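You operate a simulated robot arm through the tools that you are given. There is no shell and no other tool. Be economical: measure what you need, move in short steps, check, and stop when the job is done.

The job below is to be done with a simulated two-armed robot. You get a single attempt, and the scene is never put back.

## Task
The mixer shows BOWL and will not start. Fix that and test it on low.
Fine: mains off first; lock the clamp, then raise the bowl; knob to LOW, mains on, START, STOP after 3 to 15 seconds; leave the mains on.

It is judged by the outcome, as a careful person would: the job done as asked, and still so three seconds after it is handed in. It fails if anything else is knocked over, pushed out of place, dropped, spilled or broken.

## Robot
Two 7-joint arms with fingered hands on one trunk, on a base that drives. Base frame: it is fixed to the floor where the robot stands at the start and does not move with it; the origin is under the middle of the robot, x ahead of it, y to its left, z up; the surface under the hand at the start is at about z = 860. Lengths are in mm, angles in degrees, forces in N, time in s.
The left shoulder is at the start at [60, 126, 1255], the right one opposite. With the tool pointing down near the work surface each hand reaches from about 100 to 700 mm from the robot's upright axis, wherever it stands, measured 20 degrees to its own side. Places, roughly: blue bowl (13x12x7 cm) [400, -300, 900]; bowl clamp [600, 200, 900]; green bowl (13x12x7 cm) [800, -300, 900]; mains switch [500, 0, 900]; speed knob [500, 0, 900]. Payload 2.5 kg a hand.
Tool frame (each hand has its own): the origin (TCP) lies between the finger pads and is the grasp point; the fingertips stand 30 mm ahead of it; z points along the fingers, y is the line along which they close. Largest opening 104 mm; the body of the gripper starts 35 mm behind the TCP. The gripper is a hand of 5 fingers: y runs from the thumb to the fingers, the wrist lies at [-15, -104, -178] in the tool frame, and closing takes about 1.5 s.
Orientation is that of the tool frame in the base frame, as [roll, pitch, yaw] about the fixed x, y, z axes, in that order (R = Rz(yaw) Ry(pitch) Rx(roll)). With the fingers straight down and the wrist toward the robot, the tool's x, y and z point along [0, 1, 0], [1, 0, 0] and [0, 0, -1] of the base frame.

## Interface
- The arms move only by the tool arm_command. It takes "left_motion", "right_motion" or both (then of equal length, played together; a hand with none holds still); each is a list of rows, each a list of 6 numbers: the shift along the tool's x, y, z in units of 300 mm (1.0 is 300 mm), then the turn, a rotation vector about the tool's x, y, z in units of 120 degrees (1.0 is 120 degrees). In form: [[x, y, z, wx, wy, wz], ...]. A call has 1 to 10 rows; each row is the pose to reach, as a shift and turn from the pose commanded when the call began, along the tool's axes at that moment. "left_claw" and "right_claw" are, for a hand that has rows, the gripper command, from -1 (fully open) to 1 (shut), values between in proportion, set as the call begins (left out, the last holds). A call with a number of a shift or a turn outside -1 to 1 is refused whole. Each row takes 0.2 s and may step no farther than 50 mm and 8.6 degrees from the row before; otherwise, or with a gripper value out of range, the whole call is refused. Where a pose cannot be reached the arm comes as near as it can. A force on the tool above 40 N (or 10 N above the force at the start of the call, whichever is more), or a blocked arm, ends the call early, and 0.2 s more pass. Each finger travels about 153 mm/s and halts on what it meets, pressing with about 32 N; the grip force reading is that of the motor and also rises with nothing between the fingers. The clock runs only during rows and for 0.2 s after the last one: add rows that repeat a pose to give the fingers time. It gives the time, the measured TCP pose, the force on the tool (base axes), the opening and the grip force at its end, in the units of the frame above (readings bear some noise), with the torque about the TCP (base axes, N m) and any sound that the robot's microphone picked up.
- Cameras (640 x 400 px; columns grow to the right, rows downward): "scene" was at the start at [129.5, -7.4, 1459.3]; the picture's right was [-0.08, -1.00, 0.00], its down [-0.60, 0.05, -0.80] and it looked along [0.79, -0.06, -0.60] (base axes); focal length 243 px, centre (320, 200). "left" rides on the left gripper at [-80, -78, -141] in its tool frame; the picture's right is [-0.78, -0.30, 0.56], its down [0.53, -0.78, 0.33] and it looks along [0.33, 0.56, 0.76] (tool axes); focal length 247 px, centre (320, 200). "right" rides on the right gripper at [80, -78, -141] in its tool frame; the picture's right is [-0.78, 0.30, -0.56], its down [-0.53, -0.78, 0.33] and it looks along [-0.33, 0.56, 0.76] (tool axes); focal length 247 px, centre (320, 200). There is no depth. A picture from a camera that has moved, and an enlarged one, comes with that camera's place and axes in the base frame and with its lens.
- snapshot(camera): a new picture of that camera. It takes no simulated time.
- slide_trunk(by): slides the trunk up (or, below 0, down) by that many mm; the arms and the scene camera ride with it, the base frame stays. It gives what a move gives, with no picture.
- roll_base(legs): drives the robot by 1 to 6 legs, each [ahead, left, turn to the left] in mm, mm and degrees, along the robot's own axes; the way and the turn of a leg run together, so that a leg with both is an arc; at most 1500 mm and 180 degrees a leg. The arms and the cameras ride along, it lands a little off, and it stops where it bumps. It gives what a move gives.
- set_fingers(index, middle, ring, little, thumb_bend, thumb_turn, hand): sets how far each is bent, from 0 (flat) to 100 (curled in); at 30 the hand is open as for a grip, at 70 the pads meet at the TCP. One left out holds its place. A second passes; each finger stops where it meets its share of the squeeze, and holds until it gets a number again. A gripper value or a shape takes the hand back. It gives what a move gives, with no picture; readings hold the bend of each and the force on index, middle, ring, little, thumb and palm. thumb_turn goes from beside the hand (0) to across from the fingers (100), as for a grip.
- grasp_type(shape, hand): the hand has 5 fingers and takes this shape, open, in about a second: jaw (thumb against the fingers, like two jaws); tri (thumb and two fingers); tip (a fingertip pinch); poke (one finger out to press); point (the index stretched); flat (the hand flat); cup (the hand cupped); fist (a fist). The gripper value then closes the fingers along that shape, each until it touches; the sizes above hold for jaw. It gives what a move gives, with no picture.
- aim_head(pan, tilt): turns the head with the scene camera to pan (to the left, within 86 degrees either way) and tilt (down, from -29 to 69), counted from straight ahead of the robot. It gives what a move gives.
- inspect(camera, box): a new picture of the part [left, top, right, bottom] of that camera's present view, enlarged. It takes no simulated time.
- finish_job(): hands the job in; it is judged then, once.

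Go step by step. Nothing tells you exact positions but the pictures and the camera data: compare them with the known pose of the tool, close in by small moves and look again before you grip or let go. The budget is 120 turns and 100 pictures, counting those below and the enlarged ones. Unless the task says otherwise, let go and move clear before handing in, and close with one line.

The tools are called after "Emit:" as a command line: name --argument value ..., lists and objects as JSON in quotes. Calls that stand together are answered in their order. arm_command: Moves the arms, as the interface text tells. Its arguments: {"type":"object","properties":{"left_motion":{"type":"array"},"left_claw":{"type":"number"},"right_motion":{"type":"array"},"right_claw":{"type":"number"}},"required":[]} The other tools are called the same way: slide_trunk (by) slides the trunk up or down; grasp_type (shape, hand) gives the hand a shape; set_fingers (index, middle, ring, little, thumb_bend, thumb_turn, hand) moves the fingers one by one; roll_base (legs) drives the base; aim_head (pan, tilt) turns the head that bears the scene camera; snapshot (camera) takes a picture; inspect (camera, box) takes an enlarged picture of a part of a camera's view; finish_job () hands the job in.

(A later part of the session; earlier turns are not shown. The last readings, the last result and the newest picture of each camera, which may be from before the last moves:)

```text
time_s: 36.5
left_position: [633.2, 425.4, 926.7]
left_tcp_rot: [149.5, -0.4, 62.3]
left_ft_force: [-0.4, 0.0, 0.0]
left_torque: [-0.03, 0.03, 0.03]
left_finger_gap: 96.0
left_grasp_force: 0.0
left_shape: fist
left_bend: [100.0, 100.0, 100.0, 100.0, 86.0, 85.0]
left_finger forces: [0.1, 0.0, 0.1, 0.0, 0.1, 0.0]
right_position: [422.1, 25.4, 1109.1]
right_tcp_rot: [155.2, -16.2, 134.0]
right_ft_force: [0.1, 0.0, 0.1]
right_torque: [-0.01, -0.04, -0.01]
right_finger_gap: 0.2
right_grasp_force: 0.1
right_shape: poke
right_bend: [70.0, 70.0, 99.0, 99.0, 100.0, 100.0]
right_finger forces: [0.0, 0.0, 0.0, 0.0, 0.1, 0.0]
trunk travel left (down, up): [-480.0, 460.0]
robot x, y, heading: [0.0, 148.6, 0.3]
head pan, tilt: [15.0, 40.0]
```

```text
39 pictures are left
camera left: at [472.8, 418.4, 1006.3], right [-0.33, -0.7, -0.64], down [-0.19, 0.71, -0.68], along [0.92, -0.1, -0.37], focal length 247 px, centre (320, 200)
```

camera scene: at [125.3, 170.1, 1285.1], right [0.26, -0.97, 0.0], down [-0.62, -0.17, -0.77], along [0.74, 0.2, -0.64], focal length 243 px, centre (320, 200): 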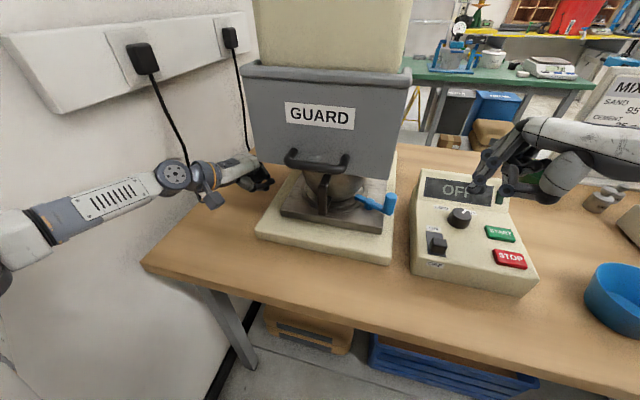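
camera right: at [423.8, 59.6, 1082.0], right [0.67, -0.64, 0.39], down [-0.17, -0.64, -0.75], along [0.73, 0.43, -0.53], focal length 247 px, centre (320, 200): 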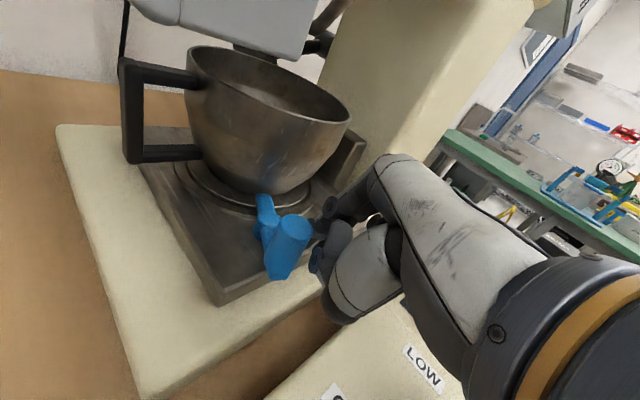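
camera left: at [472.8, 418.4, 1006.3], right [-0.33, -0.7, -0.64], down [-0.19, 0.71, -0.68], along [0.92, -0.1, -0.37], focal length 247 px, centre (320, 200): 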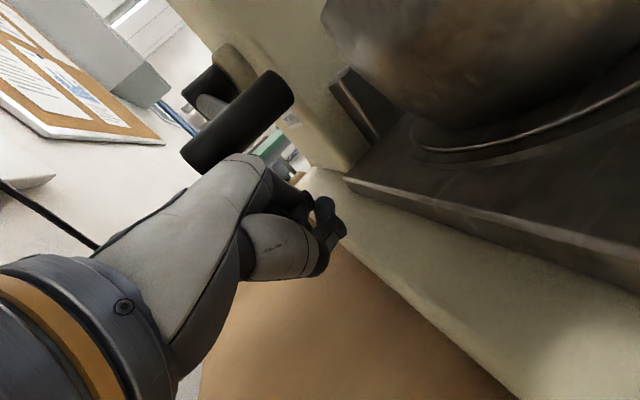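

The bar now lies just above the back of the fist. I'll start lifting in small steps.

Emit:
arm_command --left_motion '[[-0.002, 0.017, -0.036, 0, 0, 0], [-0.005, 0.032, -0.074, 0, 0, 0], [-0.009, 0.045, -0.113, 0, 0, 0], [-0.013, 0.06, -0.15, 0, 0, 0]]'

Emit:
snapshot --camera "left"

Emit:
inspect --camera "scene" --box '[220, 60, 420, 270]'

```text
time_s: 37.5
left_position: [622.9, 424.9, 972.5]
left_tcp_rot: [149.5, -0.5, 62.2]
left_ft_force: [-21.4, -1.2, -9.1]
left_torque: [0.04, -1.35, 0.21]
left_finger_gap: 96.1
left_grasp_force: 0.1
left_shape: fist
left_bend: [100.0, 100.0, 100.0, 100.0, 86.0, 85.0]
left_finger forces: [0.0, 22.8, 0.0, 0.1, 0.1, 0.0]
right_position: [420.4, 25.9, 1110.2]
right_tcp_rot: [155.2, -16.0, 133.9]
right_ft_force: [-0.2, -0.5, 0.9]
right_torque: [0.03, -0.02, 0.01]
right_finger_gap: 0.1
right_grasp_force: 0.0
right_shape: poke
right_bend: [70.0, 70.0, 99.0, 99.0, 100.0, 100.0]
right_finger forces: [0.0, 0.0, 0.0, 0.1, 0.1, 0.1]
trunk travel left (down, up): [-480.0, 460.0]
robot x, y, heading: [1.2, 151.1, 0.1]
head pan, tilt: [15.0, 40.0]
```

```text
38 pictures are left
camera left: at [462.4, 418.6, 1053.8], right [-0.33, -0.7, -0.64], down [-0.19, 0.71, -0.68], along [0.92, -0.1, -0.37], focal length 247 px, centre (320, 200)
```

left: 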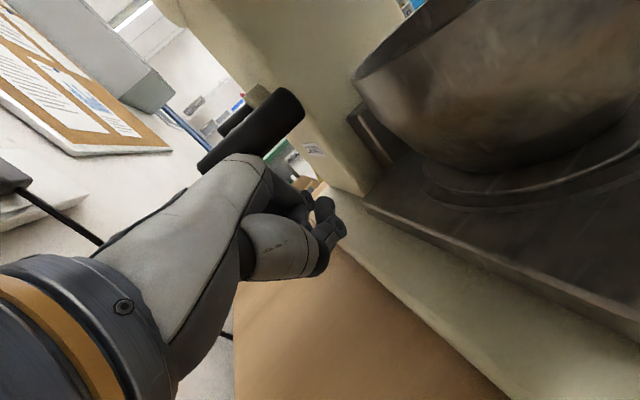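

```text
1.90 times, centred on (320, 165) of scene
camera zoom: at [123.4, 170.5, 1285.2], right [0.26, -0.97, 0.0], down [-0.62, -0.17, -0.77], along [0.74, 0.2, -0.64], focal length 462 px, centre (320, 267)
```

zoom: 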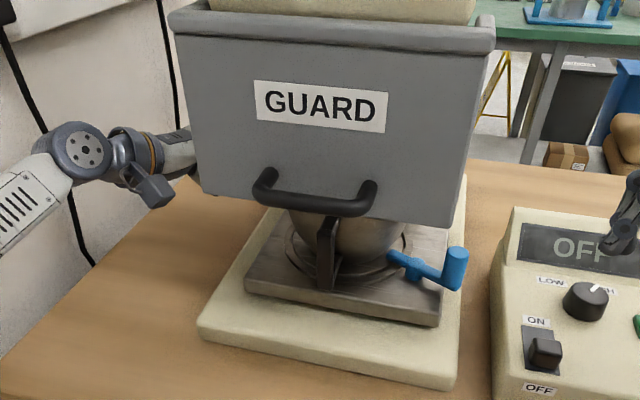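

The bar has risen to about z 1050, but the push is mostly forward because the bar sits in front of the knuckles. I'll dip slightly, slide forward under it, and come up again.

Emit:
arm_command --left_motion '[[0, -0.025, 0.045, 0, 0, 0], [0.028, 0.021, 0.071, 0, 0, 0], [0.028, 0.046, 0.026, 0, 0, 0]]'

Emit:
snapshot --camera "left"

```text
time_s: 38.0
left_position: [624.7, 424.5, 952.4]
left_tcp_rot: [150.3, -0.5, 62.0]
left_ft_force: [-7.7, 0.7, -2.4]
left_torque: [-0.01, -0.46, 0.09]
left_finger_gap: 95.8
left_grasp_force: 0.1
left_shape: fist
left_bend: [100.0, 100.0, 100.0, 100.0, 86.0, 85.0]
left_finger forces: [0.0, 8.8, 0.0, 0.0, 0.0, 0.0]
right_position: [421.6, 25.3, 1110.6]
right_tcp_rot: [155.2, -16.1, 134.1]
right_ft_force: [0.4, -1.9, 0.2]
right_torque: [0.0, -0.03, 0.01]
right_finger_gap: 0.0
right_grasp_force: 0.0
right_shape: poke
right_bend: [70.0, 70.0, 99.0, 99.0, 100.0, 100.0]
right_finger forces: [0.1, 0.1, 0.0, 0.0, 0.1, 0.0]
trunk travel left (down, up): [-480.0, 460.0]
robot x, y, heading: [2.4, 145.7, -0.0]
head pan, tilt: [15.0, 40.0]
stopped in row 2 (left hand): the force on the tool passed its limit at 55 N (the readings are from after the stop); the commanded pose is now the measured one
```

```text
36 pictures are left
camera left: at [466.0, 418.7, 1036.3], right [-0.35, -0.69, -0.64], down [-0.2, 0.72, -0.67], along [0.92, -0.11, -0.38], focal length 247 px, centre (320, 200)
```

left: 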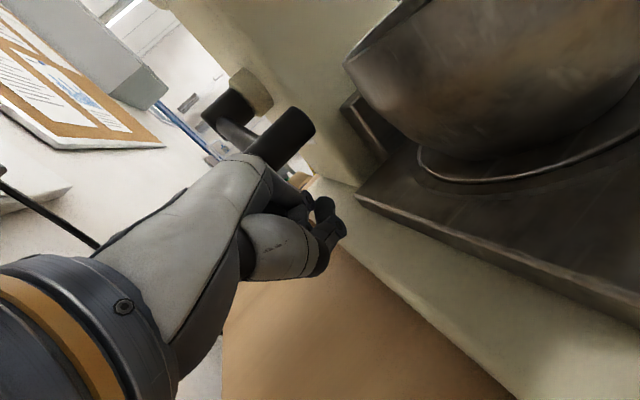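

When I dipped, the lever followed back down, and the middle finger was in front of the bar. I'll go lower and further forward before lifting.

Emit:
arm_command --left_motion '[[-0.005, -0.054, 0.076, 0, 0, 0], [0.023, -0.012, 0.109, 0, 0, 0], [0.059, 0.047, 0.142, 0, 0, 0]]'

Emit:
snapshot --camera "left"

```text
time_s: 38.8
left_position: [664.6, 424.5, 923.6]
left_tcp_rot: [150.3, -0.5, 62.0]
left_ft_force: [0.7, 0.2, -1.6]
left_torque: [-0.04, 0.02, 0.01]
left_finger_gap: 0.0
left_grasp_force: 0.1
left_shape: fist
left_bend: [100.0, 100.0, 100.0, 100.0, 86.0, 85.0]
left_finger forces: [0.1, 0.1, 0.1, 0.0, 0.0, 1.8]
right_position: [421.0, 26.0, 1109.4]
right_tcp_rot: [155.3, -16.2, 133.9]
right_ft_force: [-0.2, 0.4, -0.1]
right_torque: [0.0, -0.01, 0.02]
right_finger_gap: 0.1
right_grasp_force: 0.2
right_shape: poke
right_bend: [70.0, 70.0, 99.0, 99.0, 100.0, 100.0]
right_finger forces: [0.1, 0.0, 0.1, 0.1, 0.1, 0.1]
trunk travel left (down, up): [-480.0, 460.0]
robot x, y, heading: [-3.1, 147.8, -0.1]
head pan, tilt: [15.0, 40.0]
```

```text
35 pictures are left
camera left: at [506.5, 417.8, 1005.9], right [-0.34, -0.69, -0.64], down [-0.2, 0.72, -0.67], along [0.92, -0.11, -0.38], focal length 247 px, centre (320, 200)
```

left: 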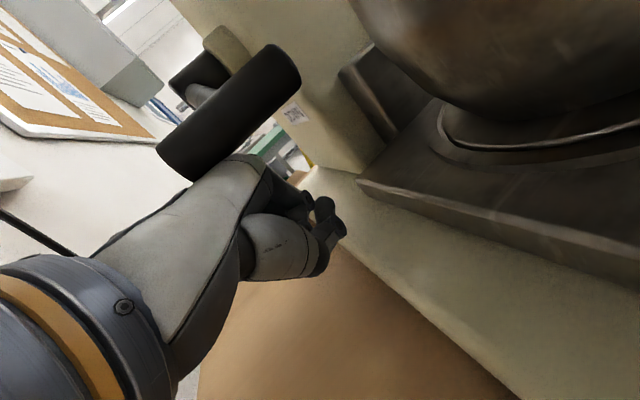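

The bar is now resting on the back of the hand with light contact. I'll lift along its arc.

Emit:
arm_command --left_motion '[[-0.006, 0.015, -0.049, 0, 0, 0], [-0.013, 0.03, -0.098, 0, 0, 0], [-0.016, 0.05, -0.145, 0, 0, 0], [-0.016, 0.075, -0.188, 0, 0, 0]]'

Emit:
snapshot --camera "left"

Emit:
inspect --camera "scene" --box '[220, 60, 420, 270]'

```text
time_s: 39.8
left_position: [654.9, 424.6, 983.6]
left_tcp_rot: [150.3, -0.3, 62.1]
left_ft_force: [-2.7, 0.1, -11.8]
left_torque: [-0.23, -0.22, 0.04]
left_finger_gap: 0.0
left_grasp_force: 0.0
left_shape: fist
left_bend: [100.0, 100.0, 100.0, 100.0, 86.0, 85.0]
left_finger forces: [0.1, 0.0, 0.0, 0.1, 0.0, 11.7]
right_position: [423.0, 26.7, 1109.1]
right_tcp_rot: [155.4, -16.2, 133.8]
right_ft_force: [0.6, 0.9, -0.5]
right_torque: [-0.02, 0.02, 0.02]
right_finger_gap: 0.0
right_grasp_force: 0.0
right_shape: poke
right_bend: [70.0, 70.0, 99.0, 99.0, 100.0, 100.0]
right_finger forces: [0.1, 0.0, 0.0, 0.0, 0.0, 0.0]
trunk travel left (down, up): [-480.0, 460.0]
robot x, y, heading: [0.5, 150.4, -0.1]
head pan, tilt: [15.0, 40.0]
```

```text
34 pictures are left
camera left: at [496.1, 417.8, 1066.2], right [-0.35, -0.69, -0.64], down [-0.2, 0.72, -0.67], along [0.92, -0.11, -0.38], focal length 247 px, centre (320, 200)
```

left: 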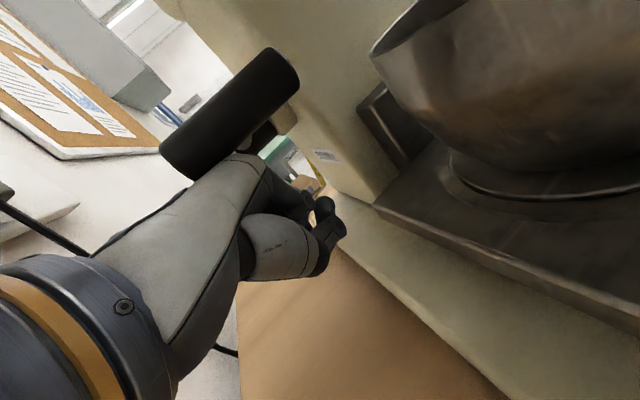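

```text
1.90 times, centred on (320, 165) of scene
camera zoom: at [126.0, 170.9, 1284.9], right [0.26, -0.97, 0.0], down [-0.62, -0.17, -0.77], along [0.74, 0.2, -0.64], focal length 462 px, centre (320, 267)
```

zoom: 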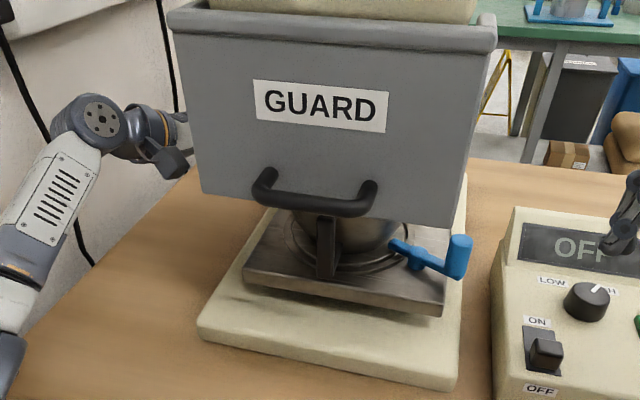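

It works: only 12 N is needed and the carriage is rising. I'll keep following the arc.

Emit:
arm_command --left_motion '[[0.005, 0.041, -0.053, 0, 0, 0], [0.014, 0.09, -0.102, 0, 0, 0], [0.033, 0.155, -0.145, 0, 0, 0]]'

Emit:
snapshot --camera "left"

Emit:
inspect --camera "scene" --box '[220, 60, 420, 270]'

```text
time_s: 40.6
left_position: [675.8, 423.7, 1042.6]
left_tcp_rot: [150.3, -0.2, 62.1]
left_ft_force: [-1.8, 0.6, -15.7]
left_torque: [-0.23, -0.25, 0.01]
left_finger_gap: 0.0
left_grasp_force: 0.2
left_shape: fist
left_bend: [100.0, 100.0, 100.0, 100.0, 86.0, 85.0]
left_finger forces: [0.0, 0.0, 0.0, 0.0, 0.0, 15.3]
right_position: [421.6, 25.1, 1108.0]
right_tcp_rot: [155.5, -16.2, 133.9]
right_ft_force: [0.5, -0.7, 0.1]
right_torque: [-0.01, 0.01, -0.03]
right_finger_gap: 0.0
right_grasp_force: 0.0
right_shape: poke
right_bend: [70.0, 70.0, 99.0, 99.0, 100.0, 100.0]
right_finger forces: [0.0, 0.0, 0.0, 0.1, 0.0, 0.0]
trunk travel left (down, up): [-480.0, 460.0]
robot x, y, heading: [0.5, 147.8, -0.2]
head pan, tilt: [15.0, 40.0]
```

```text
32 pictures are left
camera left: at [517.2, 417.6, 1124.9], right [-0.35, -0.69, -0.63], down [-0.2, 0.71, -0.67], along [0.92, -0.11, -0.39], focal length 247 px, centre (320, 200)
```

left: 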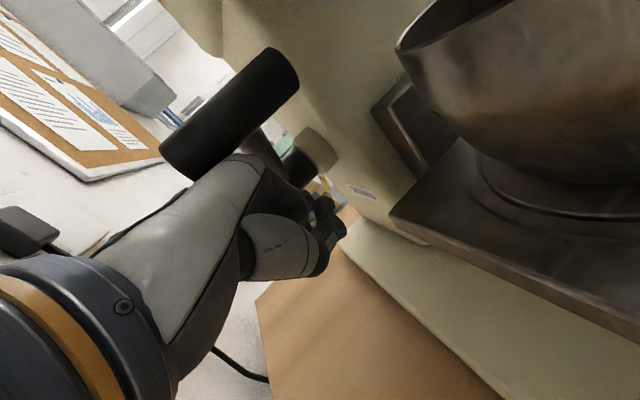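

```text
1.90 times, centred on (320, 165) of scene
camera zoom: at [126.3, 171.0, 1284.9], right [0.26, -0.97, 0.0], down [-0.62, -0.17, -0.77], along [0.74, 0.2, -0.64], focal length 462 px, centre (320, 267)
```

zoom: 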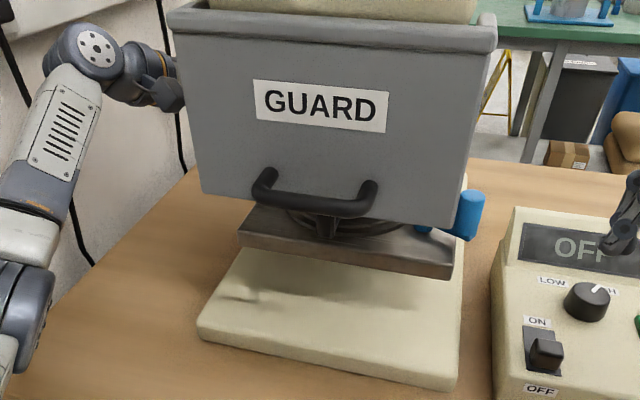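

The carriage is well up. My fist is getting close to the hub, so I'll take the next piece of the arc in small steps.

Emit:
arm_command --left_motion '[[0.008, 0.036, -0.032, 0, 0, 0], [0.02, 0.073, -0.05, 0, 0, 0], [0.03, 0.105, -0.07, 0, 0, 0]]'

Emit:
snapshot --camera "left"

Emit:
inspect --camera "scene" --box '[220, 60, 420, 270]'

```text
time_s: 41.4
left_position: [697.2, 424.1, 1069.8]
left_tcp_rot: [150.8, -0.1, 62.0]
left_ft_force: [3.3, 1.8, -24.2]
left_torque: [-0.43, 0.22, -0.03]
left_finger_gap: 0.0
left_grasp_force: 0.0
left_shape: fist
left_bend: [100.0, 100.0, 100.0, 100.0, 86.0, 85.0]
left_finger forces: [0.1, 0.0, 0.0, 0.0, 0.0, 23.3]
right_position: [424.3, 26.5, 1108.2]
right_tcp_rot: [155.4, -16.2, 133.8]
right_ft_force: [0.5, -0.7, 0.2]
right_torque: [0.0, -0.04, 0.02]
right_finger_gap: 0.0
right_grasp_force: 0.1
right_shape: poke
right_bend: [70.0, 70.0, 99.0, 99.0, 100.0, 100.0]
right_finger forces: [0.0, 0.0, 0.0, 0.0, 0.0, 0.0]
trunk travel left (down, up): [-480.0, 460.0]
robot x, y, heading: [1.1, 148.8, -0.3]
head pan, tilt: [15.0, 40.0]
```

```text
30 pictures are left
camera left: at [539.0, 417.5, 1154.8], right [-0.35, -0.69, -0.63], down [-0.21, 0.72, -0.67], along [0.91, -0.11, -0.39], focal length 247 px, centre (320, 200)
```

left: 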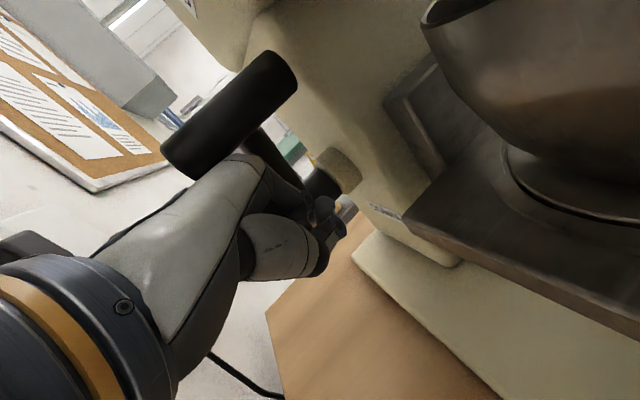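

```text
1.90 times, centred on (320, 165) of scene
camera zoom: at [128.2, 171.7, 1284.5], right [0.26, -0.97, 0.0], down [-0.62, -0.17, -0.76], along [0.74, 0.2, -0.65], focal length 462 px, centre (320, 267)
```

zoom: 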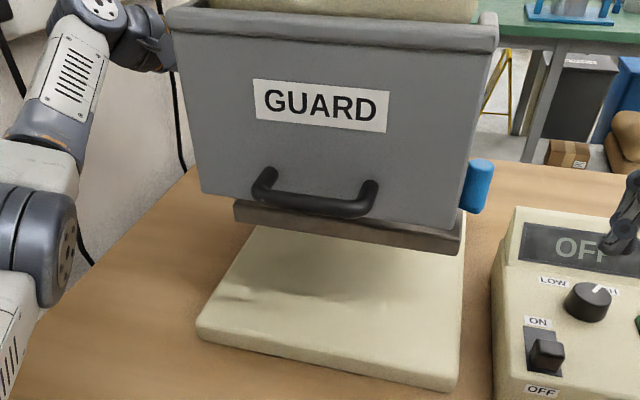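

The lever is at about +52°, with 24 N on the hand and no sound of a stop yet. I'll shift slightly outward to clear the hub and continue up and forward.

Emit:
arm_command --left_motion '[[0.045, 0.048, -0.026, 0, 0, 0], [0.089, 0.09, -0.033, 0, 0, 0], [0.107, 0.125, -0.028, 0, 0, 0]]'

Emit:
snapshot --camera "left"

Emit:
inspect --camera "scene" --box '[220, 60, 420, 270]'

```text
time_s: 42.2
left_position: [700.4, 424.4, 1075.4]
left_tcp_rot: [151.2, 0.0, 62.2]
left_ft_force: [8.2, 1.7, -27.7]
left_torque: [-0.56, 0.56, -0.12]
left_finger_gap: 0.1
left_grasp_force: 0.0
left_shape: fist
left_bend: [100.0, 100.0, 100.0, 100.0, 86.0, 85.0]
left_finger forces: [0.0, 0.0, 0.0, 0.0, 0.0, 27.9]
left hand out of reach, approached as far as the arm can: row 1, 2, 3
right_position: [424.5, 25.7, 1108.7]
right_tcp_rot: [155.5, -16.3, 133.8]
right_ft_force: [0.9, 0.5, 0.1]
right_torque: [0.01, -0.02, 0.01]
right_finger_gap: 0.0
right_grasp_force: 0.1
right_shape: poke
right_bend: [70.0, 70.0, 99.0, 99.0, 100.0, 100.0]
right_finger forces: [0.1, 0.1, 0.0, 0.0, 0.0, 0.0]
trunk travel left (down, up): [-480.0, 460.0]
robot x, y, heading: [-1.9, 150.9, 0.0]
head pan, tilt: [15.0, 40.0]
```

```text
28 pictures are left
camera left: at [544.0, 417.3, 1160.3], right [-0.35, -0.69, -0.63], down [-0.21, 0.72, -0.67], along [0.91, -0.1, -0.4], focal length 247 px, centre (320, 200)
```

left: 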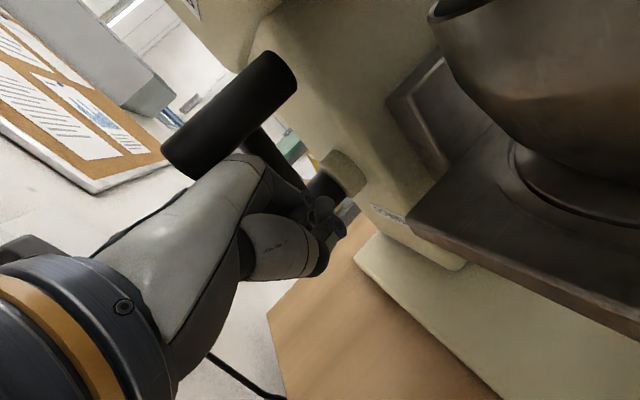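

```text
1.90 times, centred on (320, 165) of scene
camera zoom: at [129.3, 171.9, 1284.4], right [0.26, -0.97, 0.0], down [-0.62, -0.17, -0.76], along [0.74, 0.2, -0.65], focal length 462 px, centre (320, 267)
```

zoom: 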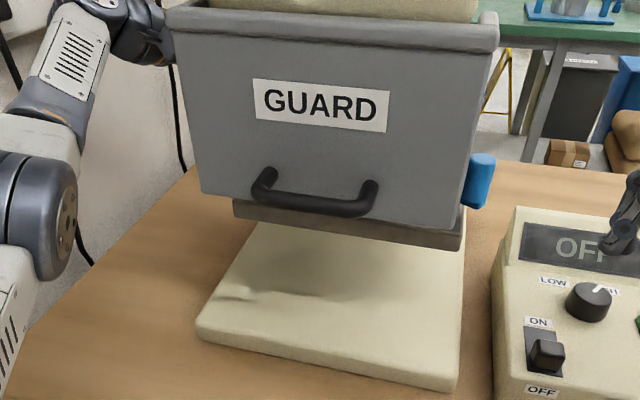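

The lever is at about +55°, and pushing straight up is no longer efficient. I'll slide the fist back so that the bar rolls to the front of the knuckles, keeping it supported, and then push it forward.

Emit:
arm_command --left_motion '[[-0.019, -0.031, -0.018, 0, 0, 0], [-0.038, -0.051, -0.053, 0, 0, 0], [-0.056, -0.062, -0.105, 0, 0, 0]]'

Emit:
snapshot --camera "left"

```text
time_s: 43.0
left_position: [658.7, 422.4, 1106.1]
left_tcp_rot: [150.0, -0.4, 62.0]
left_ft_force: [-12.8, -0.3, -3.9]
left_torque: [-0.03, -0.58, 0.12]
left_finger_gap: 0.0
left_grasp_force: 0.0
left_shape: fist
left_bend: [100.0, 100.0, 100.0, 100.0, 86.0, 85.0]
left_finger forces: [0.0, 13.5, 0.4, 0.0, 0.1, 0.0]
right_position: [420.5, 25.5, 1109.5]
right_tcp_rot: [155.3, -16.1, 133.9]
right_ft_force: [-0.1, 0.1, 1.0]
right_torque: [-0.01, -0.03, -0.02]
right_finger_gap: 0.1
right_grasp_force: 0.0
right_shape: poke
right_bend: [70.0, 70.0, 99.0, 99.0, 100.0, 100.0]
right_finger forces: [0.0, 0.1, 0.1, 0.0, 0.1, 0.0]
trunk travel left (down, up): [-480.0, 460.0]
robot x, y, heading: [-0.7, 149.7, -0.2]
head pan, tilt: [15.0, 40.0]
```

```text
26 pictures are left
camera left: at [500.7, 415.8, 1188.6], right [-0.34, -0.69, -0.64], down [-0.19, 0.71, -0.67], along [0.92, -0.11, -0.38], focal length 247 px, centre (320, 200)
```

left: 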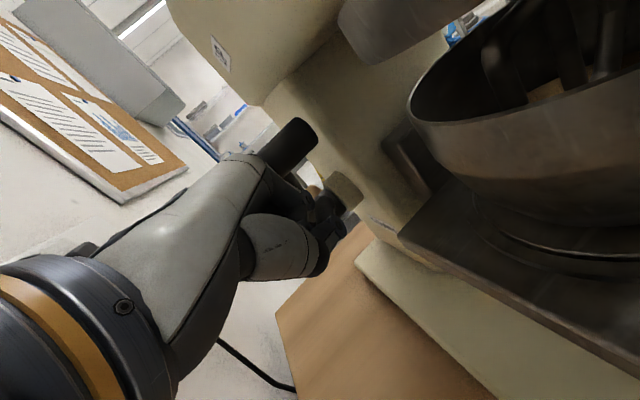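

The bar now rests against the front of the middle finger, and 13 N holds it. I'll push forward and up along the arc.

Emit:
arm_command --left_motion '[[0.019, 0.046, -0.008, 0, 0, 0], [0.041, 0.095, -0.011, 0, 0, 0], [0.064, 0.143, -0.006, 0, 0, 0], [0.089, 0.19, 0.006, 0, 0, 0]]'

Emit:
snapshot --camera "left"

```text
time_s: 44.0
left_position: [694.2, 407.6, 1119.6]
left_tcp_rot: [150.2, -0.6, 62.0]
left_ft_force: [-5.6, 1.3, -1.6]
left_torque: [-0.15, -0.32, 0.21]
left_finger_gap: 0.0
left_grasp_force: 0.1
left_shape: fist
left_bend: [100.0, 100.0, 100.0, 100.0, 86.0, 85.0]
left_finger forces: [0.0, 0.1, 6.1, 0.0, 0.0, 0.0]
left hand out of reach, approached as far as the arm can: row 3, 4
right_position: [420.7, 25.7, 1109.5]
right_tcp_rot: [155.2, -16.2, 133.9]
right_ft_force: [0.6, -1.1, 0.5]
right_torque: [0.02, -0.01, -0.04]
right_finger_gap: 0.0
right_grasp_force: 0.1
right_shape: poke
right_bend: [70.0, 70.0, 99.0, 99.0, 100.0, 100.0]
right_finger forces: [0.0, 0.0, 0.0, 0.0, 0.0, 0.0]
trunk travel left (down, up): [-480.0, 460.0]
robot x, y, heading: [1.7, 146.6, -0.2]
head pan, tilt: [15.0, 40.0]
```

```text
25 pictures are left
camera left: at [535.3, 401.5, 1201.9], right [-0.35, -0.69, -0.64], down [-0.19, 0.72, -0.67], along [0.92, -0.11, -0.38], focal length 247 px, centre (320, 200)
```

left: 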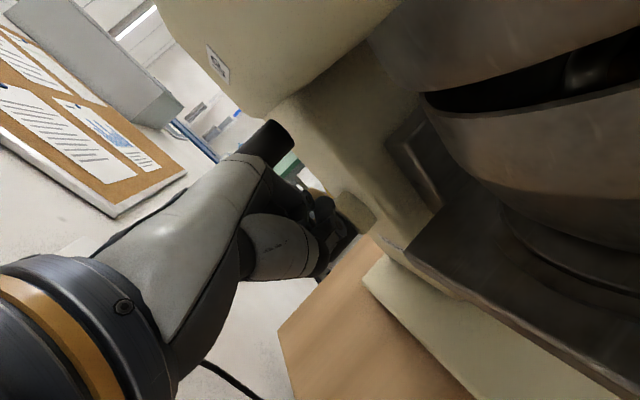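

Emit:
inspect --camera "left" --box '[190, 30, 330, 250]'

Emit:
roll_base --legs '[[25, 0, 0]]'

Emit:
snapshot --camera "left"

```text
1.82 times, centred on (260, 140) of left
camera zoom: at [535.3, 401.5, 1201.9], right [-0.35, -0.69, -0.64], down [-0.19, 0.72, -0.67], along [0.92, -0.11, -0.38], focal length 449 px, centre (429, 309)
```

zoom: 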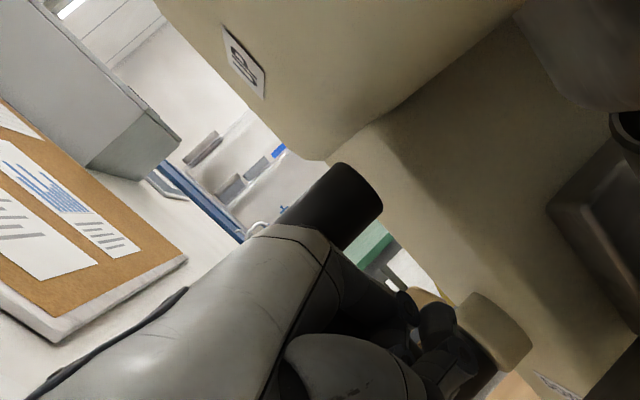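

```text
time_s: 44.8
left_position: [719.1, 410.2, 1119.4]
left_tcp_rot: [150.2, -0.4, 62.0]
left_ft_force: [0.0, -0.2, 0.4]
left_torque: [-0.01, 0.0, -0.03]
left_finger_gap: 0.2
left_grasp_force: 0.0
left_shape: fist
left_bend: [100.0, 100.0, 100.0, 100.0, 86.0, 85.0]
left_finger forces: [0.0, 0.0, 0.1, 0.0, 0.0, 0.1]
right_position: [446.8, 26.1, 1108.4]
right_tcp_rot: [155.2, -16.1, 133.9]
right_ft_force: [0.6, -0.1, -0.3]
right_torque: [-0.03, 0.0, 0.04]
right_finger_gap: 0.0
right_grasp_force: 0.1
right_shape: poke
right_bend: [70.0, 70.0, 99.0, 99.0, 100.0, 100.0]
right_finger forces: [0.0, 0.0, 0.1, 0.0, 0.0, 0.0]
trunk travel left (down, up): [-480.0, 460.0]
robot x, y, heading: [25.9, 146.1, 0.1]
head pan, tilt: [15.0, 40.0]
```

```text
23 pictures are left
camera left: at [560.6, 403.4, 1201.5], right [-0.34, -0.69, -0.64], down [-0.2, 0.72, -0.67], along [0.92, -0.11, -0.38], focal length 247 px, centre (320, 200)
```

left: 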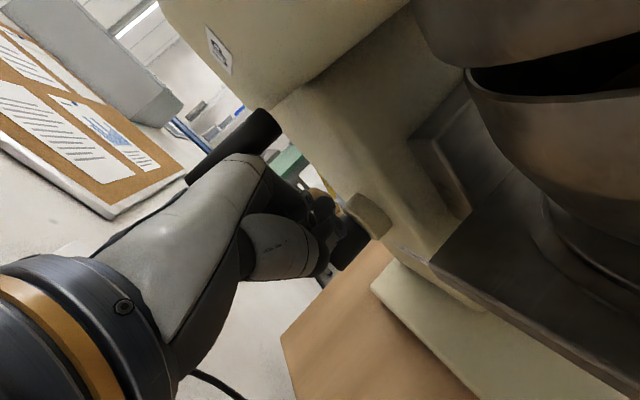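

The force has dropped to zero: the bar is now nearly upright, around (760, 1193), and has gone ahead of my hand, so it appears to have passed over centre. I'll nudge it a bit further to check it is at its stop.

Emit:
roll_base --legs '[[22, 0, 0]]'

Emit:
snapshot --camera "left"

Emit:
snapshot --camera "scene"

```text
time_s: 45.6
left_position: [741.2, 410.5, 1116.4]
left_tcp_rot: [150.4, -0.3, 62.2]
left_ft_force: [-10.2, -0.3, -12.2]
left_torque: [-0.3, -0.55, 0.26]
left_finger_gap: 0.1
left_grasp_force: 0.2
left_shape: fist
left_bend: [100.0, 100.0, 100.0, 100.0, 86.0, 85.0]
left_finger forces: [0.0, 0.3, 14.6, 0.1, 0.0, 0.0]
right_position: [467.4, 25.4, 1109.9]
right_tcp_rot: [155.3, -16.1, 133.9]
right_ft_force: [0.3, 0.2, 0.9]
right_torque: [0.02, 0.04, 0.0]
right_finger_gap: 0.0
right_grasp_force: 0.1
right_shape: poke
right_bend: [70.0, 70.0, 99.0, 99.0, 100.0, 100.0]
right_finger forces: [0.0, 0.0, 0.0, 0.0, 0.0, 0.0]
trunk travel left (down, up): [-480.0, 460.0]
robot x, y, heading: [44.7, 149.6, -0.2]
head pan, tilt: [15.0, 40.0]
```

```text
22 pictures are left
camera left: at [582.2, 404.1, 1200.2], right [-0.35, -0.69, -0.63], down [-0.2, 0.72, -0.67], along [0.92, -0.11, -0.39], focal length 247 px, centre (320, 200)
```

left: 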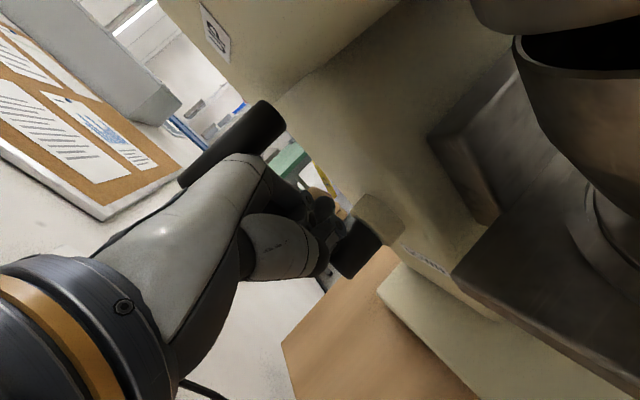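

```text
21 pictures are left
camera scene: at [171.7, 170.8, 1285.0], right [0.26, -0.97, 0.0], down [-0.62, -0.17, -0.77], along [0.74, 0.2, -0.64], focal length 243 px, centre (320, 200)
```

scene: 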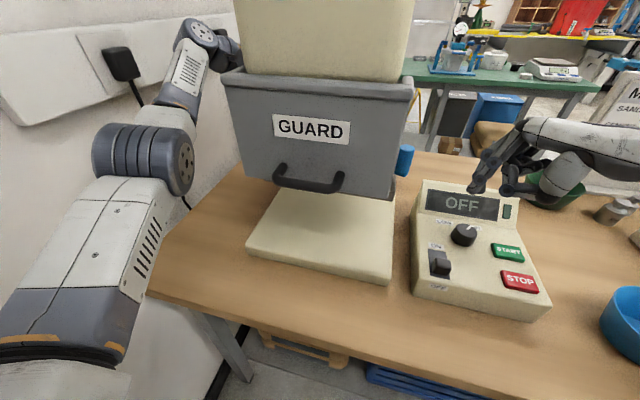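

The lever is at its upper stop and the carriage is fully up behind the guard. I'll ease the left hand back, outward and down, clear of the guard.

Emit:
arm_command --left_motion '[[-0.008, -0.062, -0.036, 0, 0, 0], [-0.011, -0.158, -0.053, 0, 0, 0], [-0.013, -0.249, 0.068, 0, 0, 0], [-0.021, -0.337, 0.191, 0, 0, 0], [-0.054, -0.453, 0.239, 0, 0, 0], [-0.111, -0.591, 0.237, 0, 0, 0], [-0.176, -0.725, 0.198, 0, 0, 0]]'

Emit:
snapshot --camera "left"

```text
time_s: 47.2
left_position: [572.2, 442.8, 957.9]
left_tcp_rot: [150.4, -0.3, 62.1]
left_ft_force: [1.0, 0.7, -0.2]
left_torque: [0.01, 0.01, 0.04]
left_finger_gap: 0.1
left_grasp_force: 0.0
left_shape: fist
left_bend: [100.0, 100.0, 100.0, 100.0, 86.0, 85.0]
left_finger forces: [0.0, 0.0, 0.0, 0.1, 0.0, 0.0]
right_position: [467.2, 24.1, 1110.2]
right_tcp_rot: [155.3, -16.2, 134.0]
right_ft_force: [-0.2, -0.4, -0.7]
right_torque: [0.02, 0.0, 0.0]
right_finger_gap: 0.0
right_grasp_force: 0.1
right_shape: poke
right_bend: [70.0, 70.0, 99.0, 99.0, 100.0, 100.0]
right_finger forces: [0.0, 0.1, 0.0, 0.0, 0.0, 0.0]
trunk travel left (down, up): [-480.0, 460.0]
robot x, y, heading: [48.6, 149.0, -0.1]
head pan, tilt: [15.0, 40.0]
```

```text
20 pictures are left
camera left: at [414.7, 435.8, 1041.6], right [-0.35, -0.69, -0.64], down [-0.2, 0.72, -0.67], along [0.92, -0.11, -0.39], focal length 247 px, centre (320, 200)
```

left: 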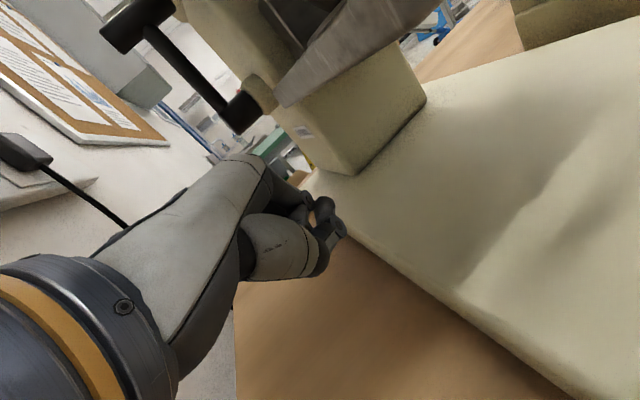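

The lever stays up by itself and the tray is raised. I'll withdraw the left hand to the front left, and meanwhile turn the right hand back toward straight down over the control box.

Emit:
arm_command --left_motion '[[-0.02, -0.089, -0.084, 0, 0, 0], [-0.04, -0.178, -0.167, 0, 0, 0], [-0.06, -0.268, -0.251, 0, 0, 0], [-0.081, -0.357, -0.334, 0, 0, 0], [-0.101, -0.446, -0.418, 0, 0, 0]]' --right_motion '[[0, 0, 0, 0.046, -0.036, 0], [0, 0, 0, 0.091, -0.072, 0], [0, 0, 0, 0.137, -0.108, 0], [0, 0, 0, 0.183, -0.145, 0], [0, 0, 0, 0.229, -0.181, 0]]'

Emit:
aim_head --pan -10 --tilt 45

Emit:
snapshot --camera "scene"

```text
time_s: 48.4
left_position: [402.9, 497.5, 1002.2]
left_tcp_rot: [150.5, -0.4, 62.1]
left_ft_force: [0.3, -0.4, 0.4]
left_torque: [-0.02, 0.01, -0.02]
left_finger_gap: 0.1
left_grasp_force: 0.0
left_shape: fist
left_bend: [100.0, 100.0, 100.0, 100.0, 86.0, 85.0]
left_finger forces: [0.1, 0.0, 0.0, 0.1, 0.1, 0.0]
right_position: [468.4, 26.3, 1109.7]
right_tcp_rot: [-176.4, 5.1, 130.0]
right_ft_force: [0.2, 0.0, 1.1]
right_torque: [0.0, -0.01, 0.02]
right_finger_gap: 0.0
right_grasp_force: 0.1
right_shape: poke
right_bend: [70.0, 70.0, 99.0, 99.0, 100.0, 100.0]
right_finger forces: [0.0, 0.1, 0.1, 0.0, 0.0, 0.0]
trunk travel left (down, up): [-480.0, 460.0]
robot x, y, heading: [45.3, 153.8, 0.1]
head pan, tilt: [15.0, 40.0]
```

```text
time_s: 49.3
left_position: [402.0, 496.9, 1001.6]
left_tcp_rot: [150.5, -0.4, 62.2]
left_ft_force: [0.3, 0.6, 0.3]
left_torque: [0.02, 0.0, 0.03]
left_finger_gap: 0.0
left_grasp_force: 0.1
left_shape: fist
left_bend: [100.0, 100.0, 100.0, 100.0, 86.0, 85.0]
left_finger forces: [0.0, 0.1, 0.0, 0.0, 0.0, 0.0]
right_position: [467.4, 24.8, 1109.6]
right_tcp_rot: [-176.6, 5.0, 130.0]
right_ft_force: [0.3, -0.5, 1.1]
right_torque: [-0.02, -0.01, 0.01]
right_finger_gap: 0.0
right_grasp_force: 0.2
right_shape: poke
right_bend: [70.0, 70.0, 99.0, 99.0, 100.0, 100.0]
right_finger forces: [0.0, 0.0, 0.0, 0.0, 0.0, 0.0]
trunk travel left (down, up): [-480.0, 460.0]
robot x, y, heading: [46.1, 149.6, 0.0]
head pan, tilt: [-10.0, 45.0]
```

```text
19 pictures are left
camera scene: at [169.9, 134.3, 1277.9], right [-0.17, -0.98, 0.0], down [-0.7, 0.12, -0.71], along [0.7, -0.12, -0.71], focal length 243 px, centre (320, 200)
```

scene: 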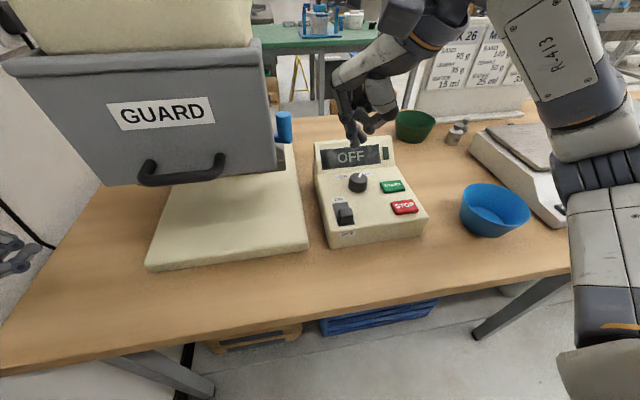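

The control box is in full view, and the speed knob is at about (545, −12). I'll set the right hand to a three-finger shape, straighten it and turn it clockwise, so that I can grip the knob and turn it counter-clockwise to LOW.

Emit:
grasp_type --shape "tri" --hand "right"

Emit:
arm_command --right_motion '[[-0.03, 0.017, 0.0, -0.001, 0.007, 0.067], [-0.06, 0.034, 0.0, -0.002, 0.014, 0.135], [-0.09, 0.052, 0.03, -0.003, 0.021, 0.202], [-0.12, 0.069, 0.06, -0.004, 0.028, 0.27], [-0.15, 0.086, 0.1, -0.005, 0.034, 0.337], [-0.18, 0.103, 0.15, -0.006, 0.041, 0.405], [-0.21, 0.12, 0.2, -0.007, 0.048, 0.472], [-0.237, 0.138, 0.25, -0.008, 0.055, 0.54]]' --right_claw 0.1

Emit:
snapshot --camera "right"

Emit:
inspect --camera "scene" --box '[280, 80, 460, 260]'

```text
time_s: 50.2
left_position: [402.0, 498.2, 1003.4]
left_tcp_rot: [150.5, -0.3, 62.1]
left_ft_force: [0.0, 0.2, 0.3]
left_torque: [-0.01, 0.01, 0.04]
left_finger_gap: 0.0
left_grasp_force: 0.0
left_shape: fist
left_bend: [100.0, 100.0, 100.0, 100.0, 86.0, 85.0]
left_finger forces: [0.0, 0.0, 0.1, 0.0, 0.0, 0.1]
right_position: [467.8, 25.6, 1109.8]
right_tcp_rot: [-176.5, 4.9, 130.0]
right_ft_force: [0.0, -0.2, -0.5]
right_torque: [0.03, -0.01, -0.03]
right_finger_gap: 104.1
right_grasp_force: 0.1
right_shape: tri
right_bend: [30.0, 30.0, 99.0, 99.0, 30.0, 98.0]
right_finger forces: [0.0, 0.0, 0.0, 0.1, 0.1, 0.0]
trunk travel left (down, up): [-480.0, 460.0]
robot x, y, heading: [46.5, 149.9, -0.0]
head pan, tilt: [-10.0, 45.0]
```

```text
time_s: 52.0
left_position: [402.1, 496.4, 1002.1]
left_tcp_rot: [150.4, -0.4, 62.2]
left_ft_force: [-0.3, 0.2, -0.5]
left_torque: [0.0, 0.01, 0.01]
left_finger_gap: 0.3
left_grasp_force: 0.1
left_shape: fist
left_bend: [100.0, 100.0, 100.0, 100.0, 86.0, 85.0]
left_finger forces: [0.0, 0.0, 0.0, 0.1, 0.1, 0.0]
right_position: [546.7, -10.3, 1040.1]
right_tcp_rot: [179.5, -0.5, 64.8]
right_ft_force: [0.5, -0.5, -0.2]
right_torque: [0.02, 0.0, 0.0]
right_finger_gap: 47.0
right_grasp_force: 0.2
right_shape: tri
right_bend: [74.0, 47.0, 99.0, 99.0, 71.0, 100.0]
right_finger forces: [0.1, 0.0, 0.0, 0.0, 0.1, 0.1]
trunk travel left (down, up): [-480.0, 460.0]
robot x, y, heading: [43.0, 147.9, 0.1]
head pan, tilt: [-10.0, 45.0]
```

```text
18 pictures are left
camera right: at [509.5, 93.6, 1179.9], right [-0.07, -0.83, 0.55], down [-0.93, -0.15, -0.34], along [0.37, -0.54, -0.76], focal length 247 px, centre (320, 200)
```

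right: 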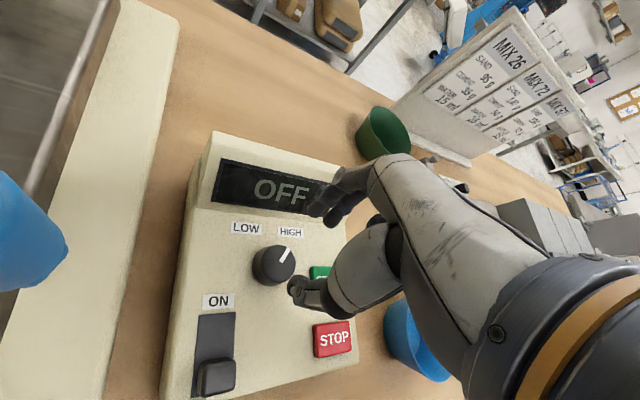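

```text
2.22 times, centred on (370, 170) of scene
camera zoom: at [170.0, 134.2, 1277.8], right [-0.17, -0.98, 0.0], down [-0.7, 0.12, -0.71], along [0.7, -0.12, -0.71], focal length 540 px, centre (209, 267)
```

zoom: 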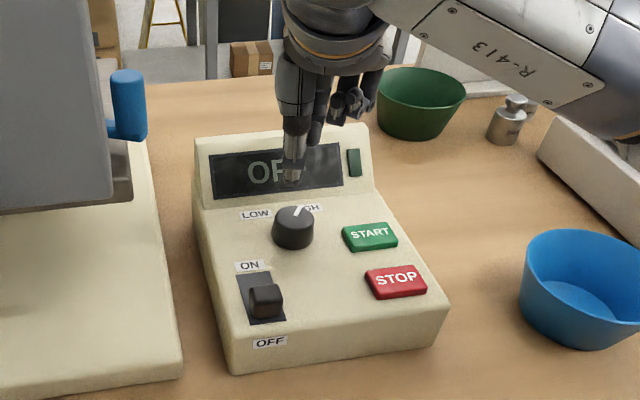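

The hand is over the knob, but the index looks more bent than the middle. I'll set the fingers explicitly to an even opening before going down.

Emit:
set_fingers --hand "right" --index 47 --middle 47 --ring 99 --little 99 --thumb_bend 47 --thumb_turn 98

Emit:
arm_command --right_motion '[[0, 0, 0.12, 0, 0, 0], [0, 0, 0.2, 0, 0, 0]]'

Emit:
inspect --camera "right" --box '[180, 130, 400, 330]'

Emit:
inspect --camera "scene" --box '[300, 100, 440, 240]'

```text
time_s: 53.0
left_position: [401.3, 496.5, 1002.3]
left_tcp_rot: [150.5, -0.3, 62.0]
left_ft_force: [0.5, 0.0, -0.8]
left_torque: [0.0, -0.01, -0.03]
left_finger_gap: 0.0
left_grasp_force: 0.0
left_shape: fist
left_bend: [100.0, 100.0, 100.0, 100.0, 86.0, 85.0]
left_finger forces: [0.0, 0.1, 0.0, 0.0, 0.0, 0.0]
right_position: [548.3, -11.0, 1039.6]
right_tcp_rot: [179.5, -0.5, 65.0]
right_ft_force: [0.4, -0.2, 0.3]
right_torque: [-0.01, 0.0, 0.0]
right_finger_gap: 59.4
right_grasp_force: 0.0
right_shape: fingers
right_bend: [47.0, 47.0, 99.0, 99.0, 47.0, 98.0]
right_finger forces: [0.1, 0.0, 0.0, 0.0, 0.1, 0.0]
trunk travel left (down, up): [-480.0, 460.0]
robot x, y, heading: [44.0, 150.9, 0.0]
head pan, tilt: [-10.0, 45.0]
```

```text
time_s: 53.6
left_position: [402.1, 496.8, 1002.7]
left_tcp_rot: [150.5, -0.3, 62.1]
left_ft_force: [0.3, -0.2, 0.2]
left_torque: [0.0, 0.0, 0.01]
left_finger_gap: 0.0
left_grasp_force: 0.0
left_shape: fist
left_bend: [100.0, 100.0, 100.0, 100.0, 86.0, 85.0]
left_finger forces: [0.0, 0.0, 0.1, 0.0, 0.0, 0.0]
right_position: [546.7, -11.3, 978.3]
right_tcp_rot: [179.6, -0.4, 65.1]
right_ft_force: [0.9, -0.2, -0.6]
right_torque: [0.02, 0.01, -0.02]
right_finger_gap: 59.6
right_grasp_force: 0.1
right_shape: fingers
right_bend: [47.0, 47.0, 99.0, 99.0, 47.0, 98.0]
right_finger forces: [0.1, 0.0, 0.1, 0.0, 0.1, 0.0]
trunk travel left (down, up): [-480.0, 460.0]
robot x, y, heading: [46.0, 148.0, -0.0]
head pan, tilt: [-10.0, 45.0]
```

```text
2.00 times, centred on (290, 230) of right
camera zoom: at [509.3, 93.7, 1119.3], right [-0.07, -0.83, 0.55], down [-0.93, -0.16, -0.34], along [0.37, -0.53, -0.76], focal length 494 px, centre (380, 140)
```

zoom: 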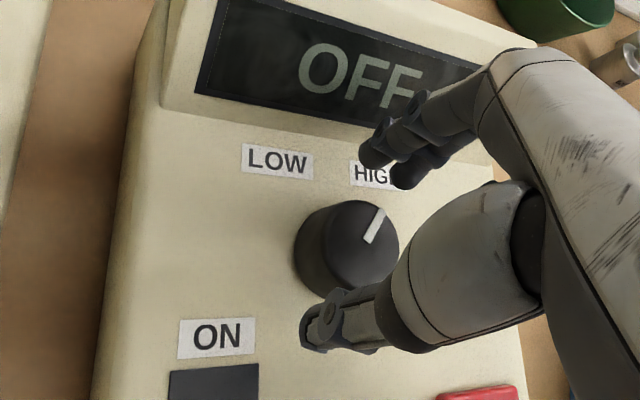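

```text
2.86 times, centred on (370, 170) of scene
camera zoom: at [170.0, 134.1, 1277.9], right [-0.17, -0.98, 0.0], down [-0.7, 0.12, -0.71], along [0.7, -0.12, -0.71], focal length 694 px, centre (177, 286)
```

zoom: 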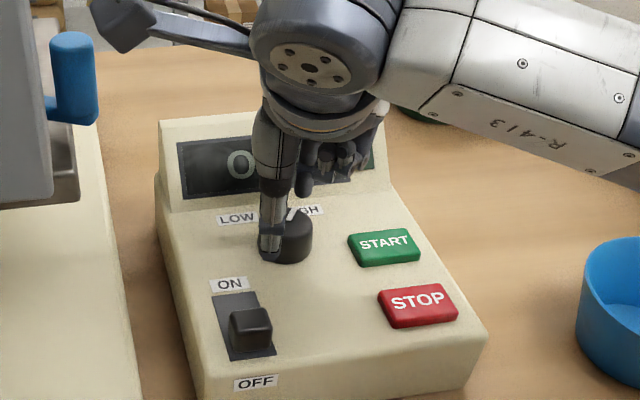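

The knob is about 44 mm across, centred at (548, −15). I'll open slightly wider, centre on it and descend.

Emit:
set_fingers --hand "right" --index 42 --middle 42 --thumb_bend 42

Emit:
arm_command --right_motion '[[-0.011, 0.009, 0.03, 0, 0, 0], [-0.011, 0.009, 0.06, 0, 0, 0], [-0.011, 0.009, 0.085, 0, 0, 0]]'

Emit:
set_fingers --hand "right" --index 70 --middle 70 --thumb_bend 70

Emit:
inspect --camera "right" --box '[180, 130, 400, 330]'

```text
time_s: 54.6
left_position: [402.1, 496.9, 1002.9]
left_tcp_rot: [150.4, -0.4, 62.1]
left_ft_force: [-0.2, -1.2, 0.7]
left_torque: [-0.01, 0.0, 0.02]
left_finger_gap: 0.1
left_grasp_force: 0.0
left_shape: fist
left_bend: [100.0, 100.0, 100.0, 100.0, 86.0, 85.0]
left_finger forces: [0.0, 0.0, 0.1, 0.0, 0.0, 0.0]
right_position: [547.4, -9.5, 978.6]
right_tcp_rot: [179.5, -0.4, 65.0]
right_ft_force: [-0.1, -0.3, -0.9]
right_torque: [0.0, 0.02, -0.02]
right_finger_gap: 72.5
right_grasp_force: 0.0
right_shape: fingers
right_bend: [42.0, 42.0, 99.0, 99.0, 42.0, 97.0]
right_finger forces: [0.0, 0.0, 0.0, 0.0, 0.0, 0.0]
trunk travel left (down, up): [-480.0, 460.0]
robot x, y, heading: [44.6, 148.0, -0.1]
head pan, tilt: [-10.0, 45.0]
```

```text
time_s: 55.4
left_position: [401.0, 498.1, 1003.3]
left_tcp_rot: [150.4, -0.4, 62.1]
left_ft_force: [-0.1, -0.7, -0.1]
left_torque: [0.0, 0.01, -0.02]
left_finger_gap: 0.0
left_grasp_force: 0.1
left_shape: fist
left_bend: [100.0, 100.0, 100.0, 100.0, 86.0, 85.0]
left_finger forces: [0.0, 0.0, 0.1, 0.1, 0.0, 0.1]
right_position: [546.9, -14.6, 955.2]
right_tcp_rot: [179.2, -0.6, 65.1]
right_ft_force: [-1.2, -0.3, 6.6]
right_torque: [-0.22, -0.24, -0.04]
right_finger_gap: 72.6
right_grasp_force: 3.3
right_shape: fingers
right_bend: [42.0, 42.0, 99.0, 99.0, 42.0, 97.0]
right_finger forces: [0.0, 6.7, 0.1, 0.1, 0.1, 0.0]
trunk travel left (down, up): [-480.0, 460.0]
robot x, y, heading: [47.7, 148.5, -0.1]
head pan, tilt: [-10.0, 45.0]
```

```text
time_s: 56.4
left_position: [401.7, 498.0, 1003.1]
left_tcp_rot: [150.4, -0.3, 62.1]
left_ft_force: [0.3, -0.3, -0.1]
left_torque: [-0.02, -0.02, 0.05]
left_finger_gap: 0.2
left_grasp_force: 0.1
left_shape: fist
left_bend: [100.0, 100.0, 100.0, 100.0, 86.0, 85.0]
left_finger forces: [0.0, 0.1, 0.1, 0.0, 0.0, 0.1]
right_position: [547.9, -14.5, 955.5]
right_tcp_rot: [179.1, -0.6, 64.9]
right_ft_force: [8.5, -1.1, 18.7]
right_torque: [-0.18, -0.43, 0.12]
right_finger_gap: 33.1
right_grasp_force: 20.5
right_shape: fingers
right_bend: [60.0, 60.0, 99.0, 99.0, 58.0, 99.0]
right_finger forces: [7.7, 22.2, 0.0, 0.0, 11.6, 0.1]
trunk travel left (down, up): [-480.0, 460.0]
robot x, y, heading: [47.8, 149.0, 0.3]
head pan, tilt: [-10.0, 45.0]
```

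```text
2.00 times, centred on (290, 230) of right
camera zoom: at [509.7, 90.5, 1096.1], right [-0.07, -0.83, 0.55], down [-0.92, -0.15, -0.35], along [0.38, -0.54, -0.76], focal length 494 px, centre (380, 140)
```

zoom: 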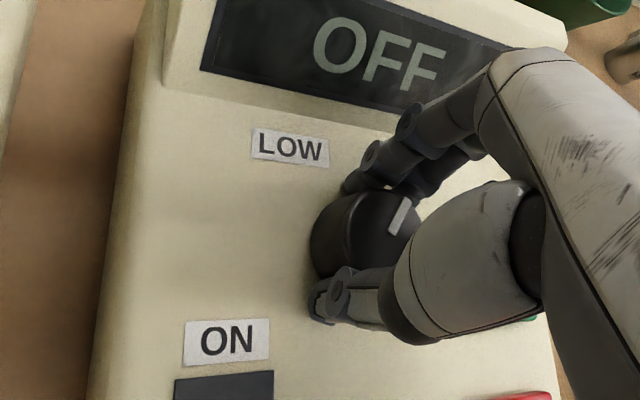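

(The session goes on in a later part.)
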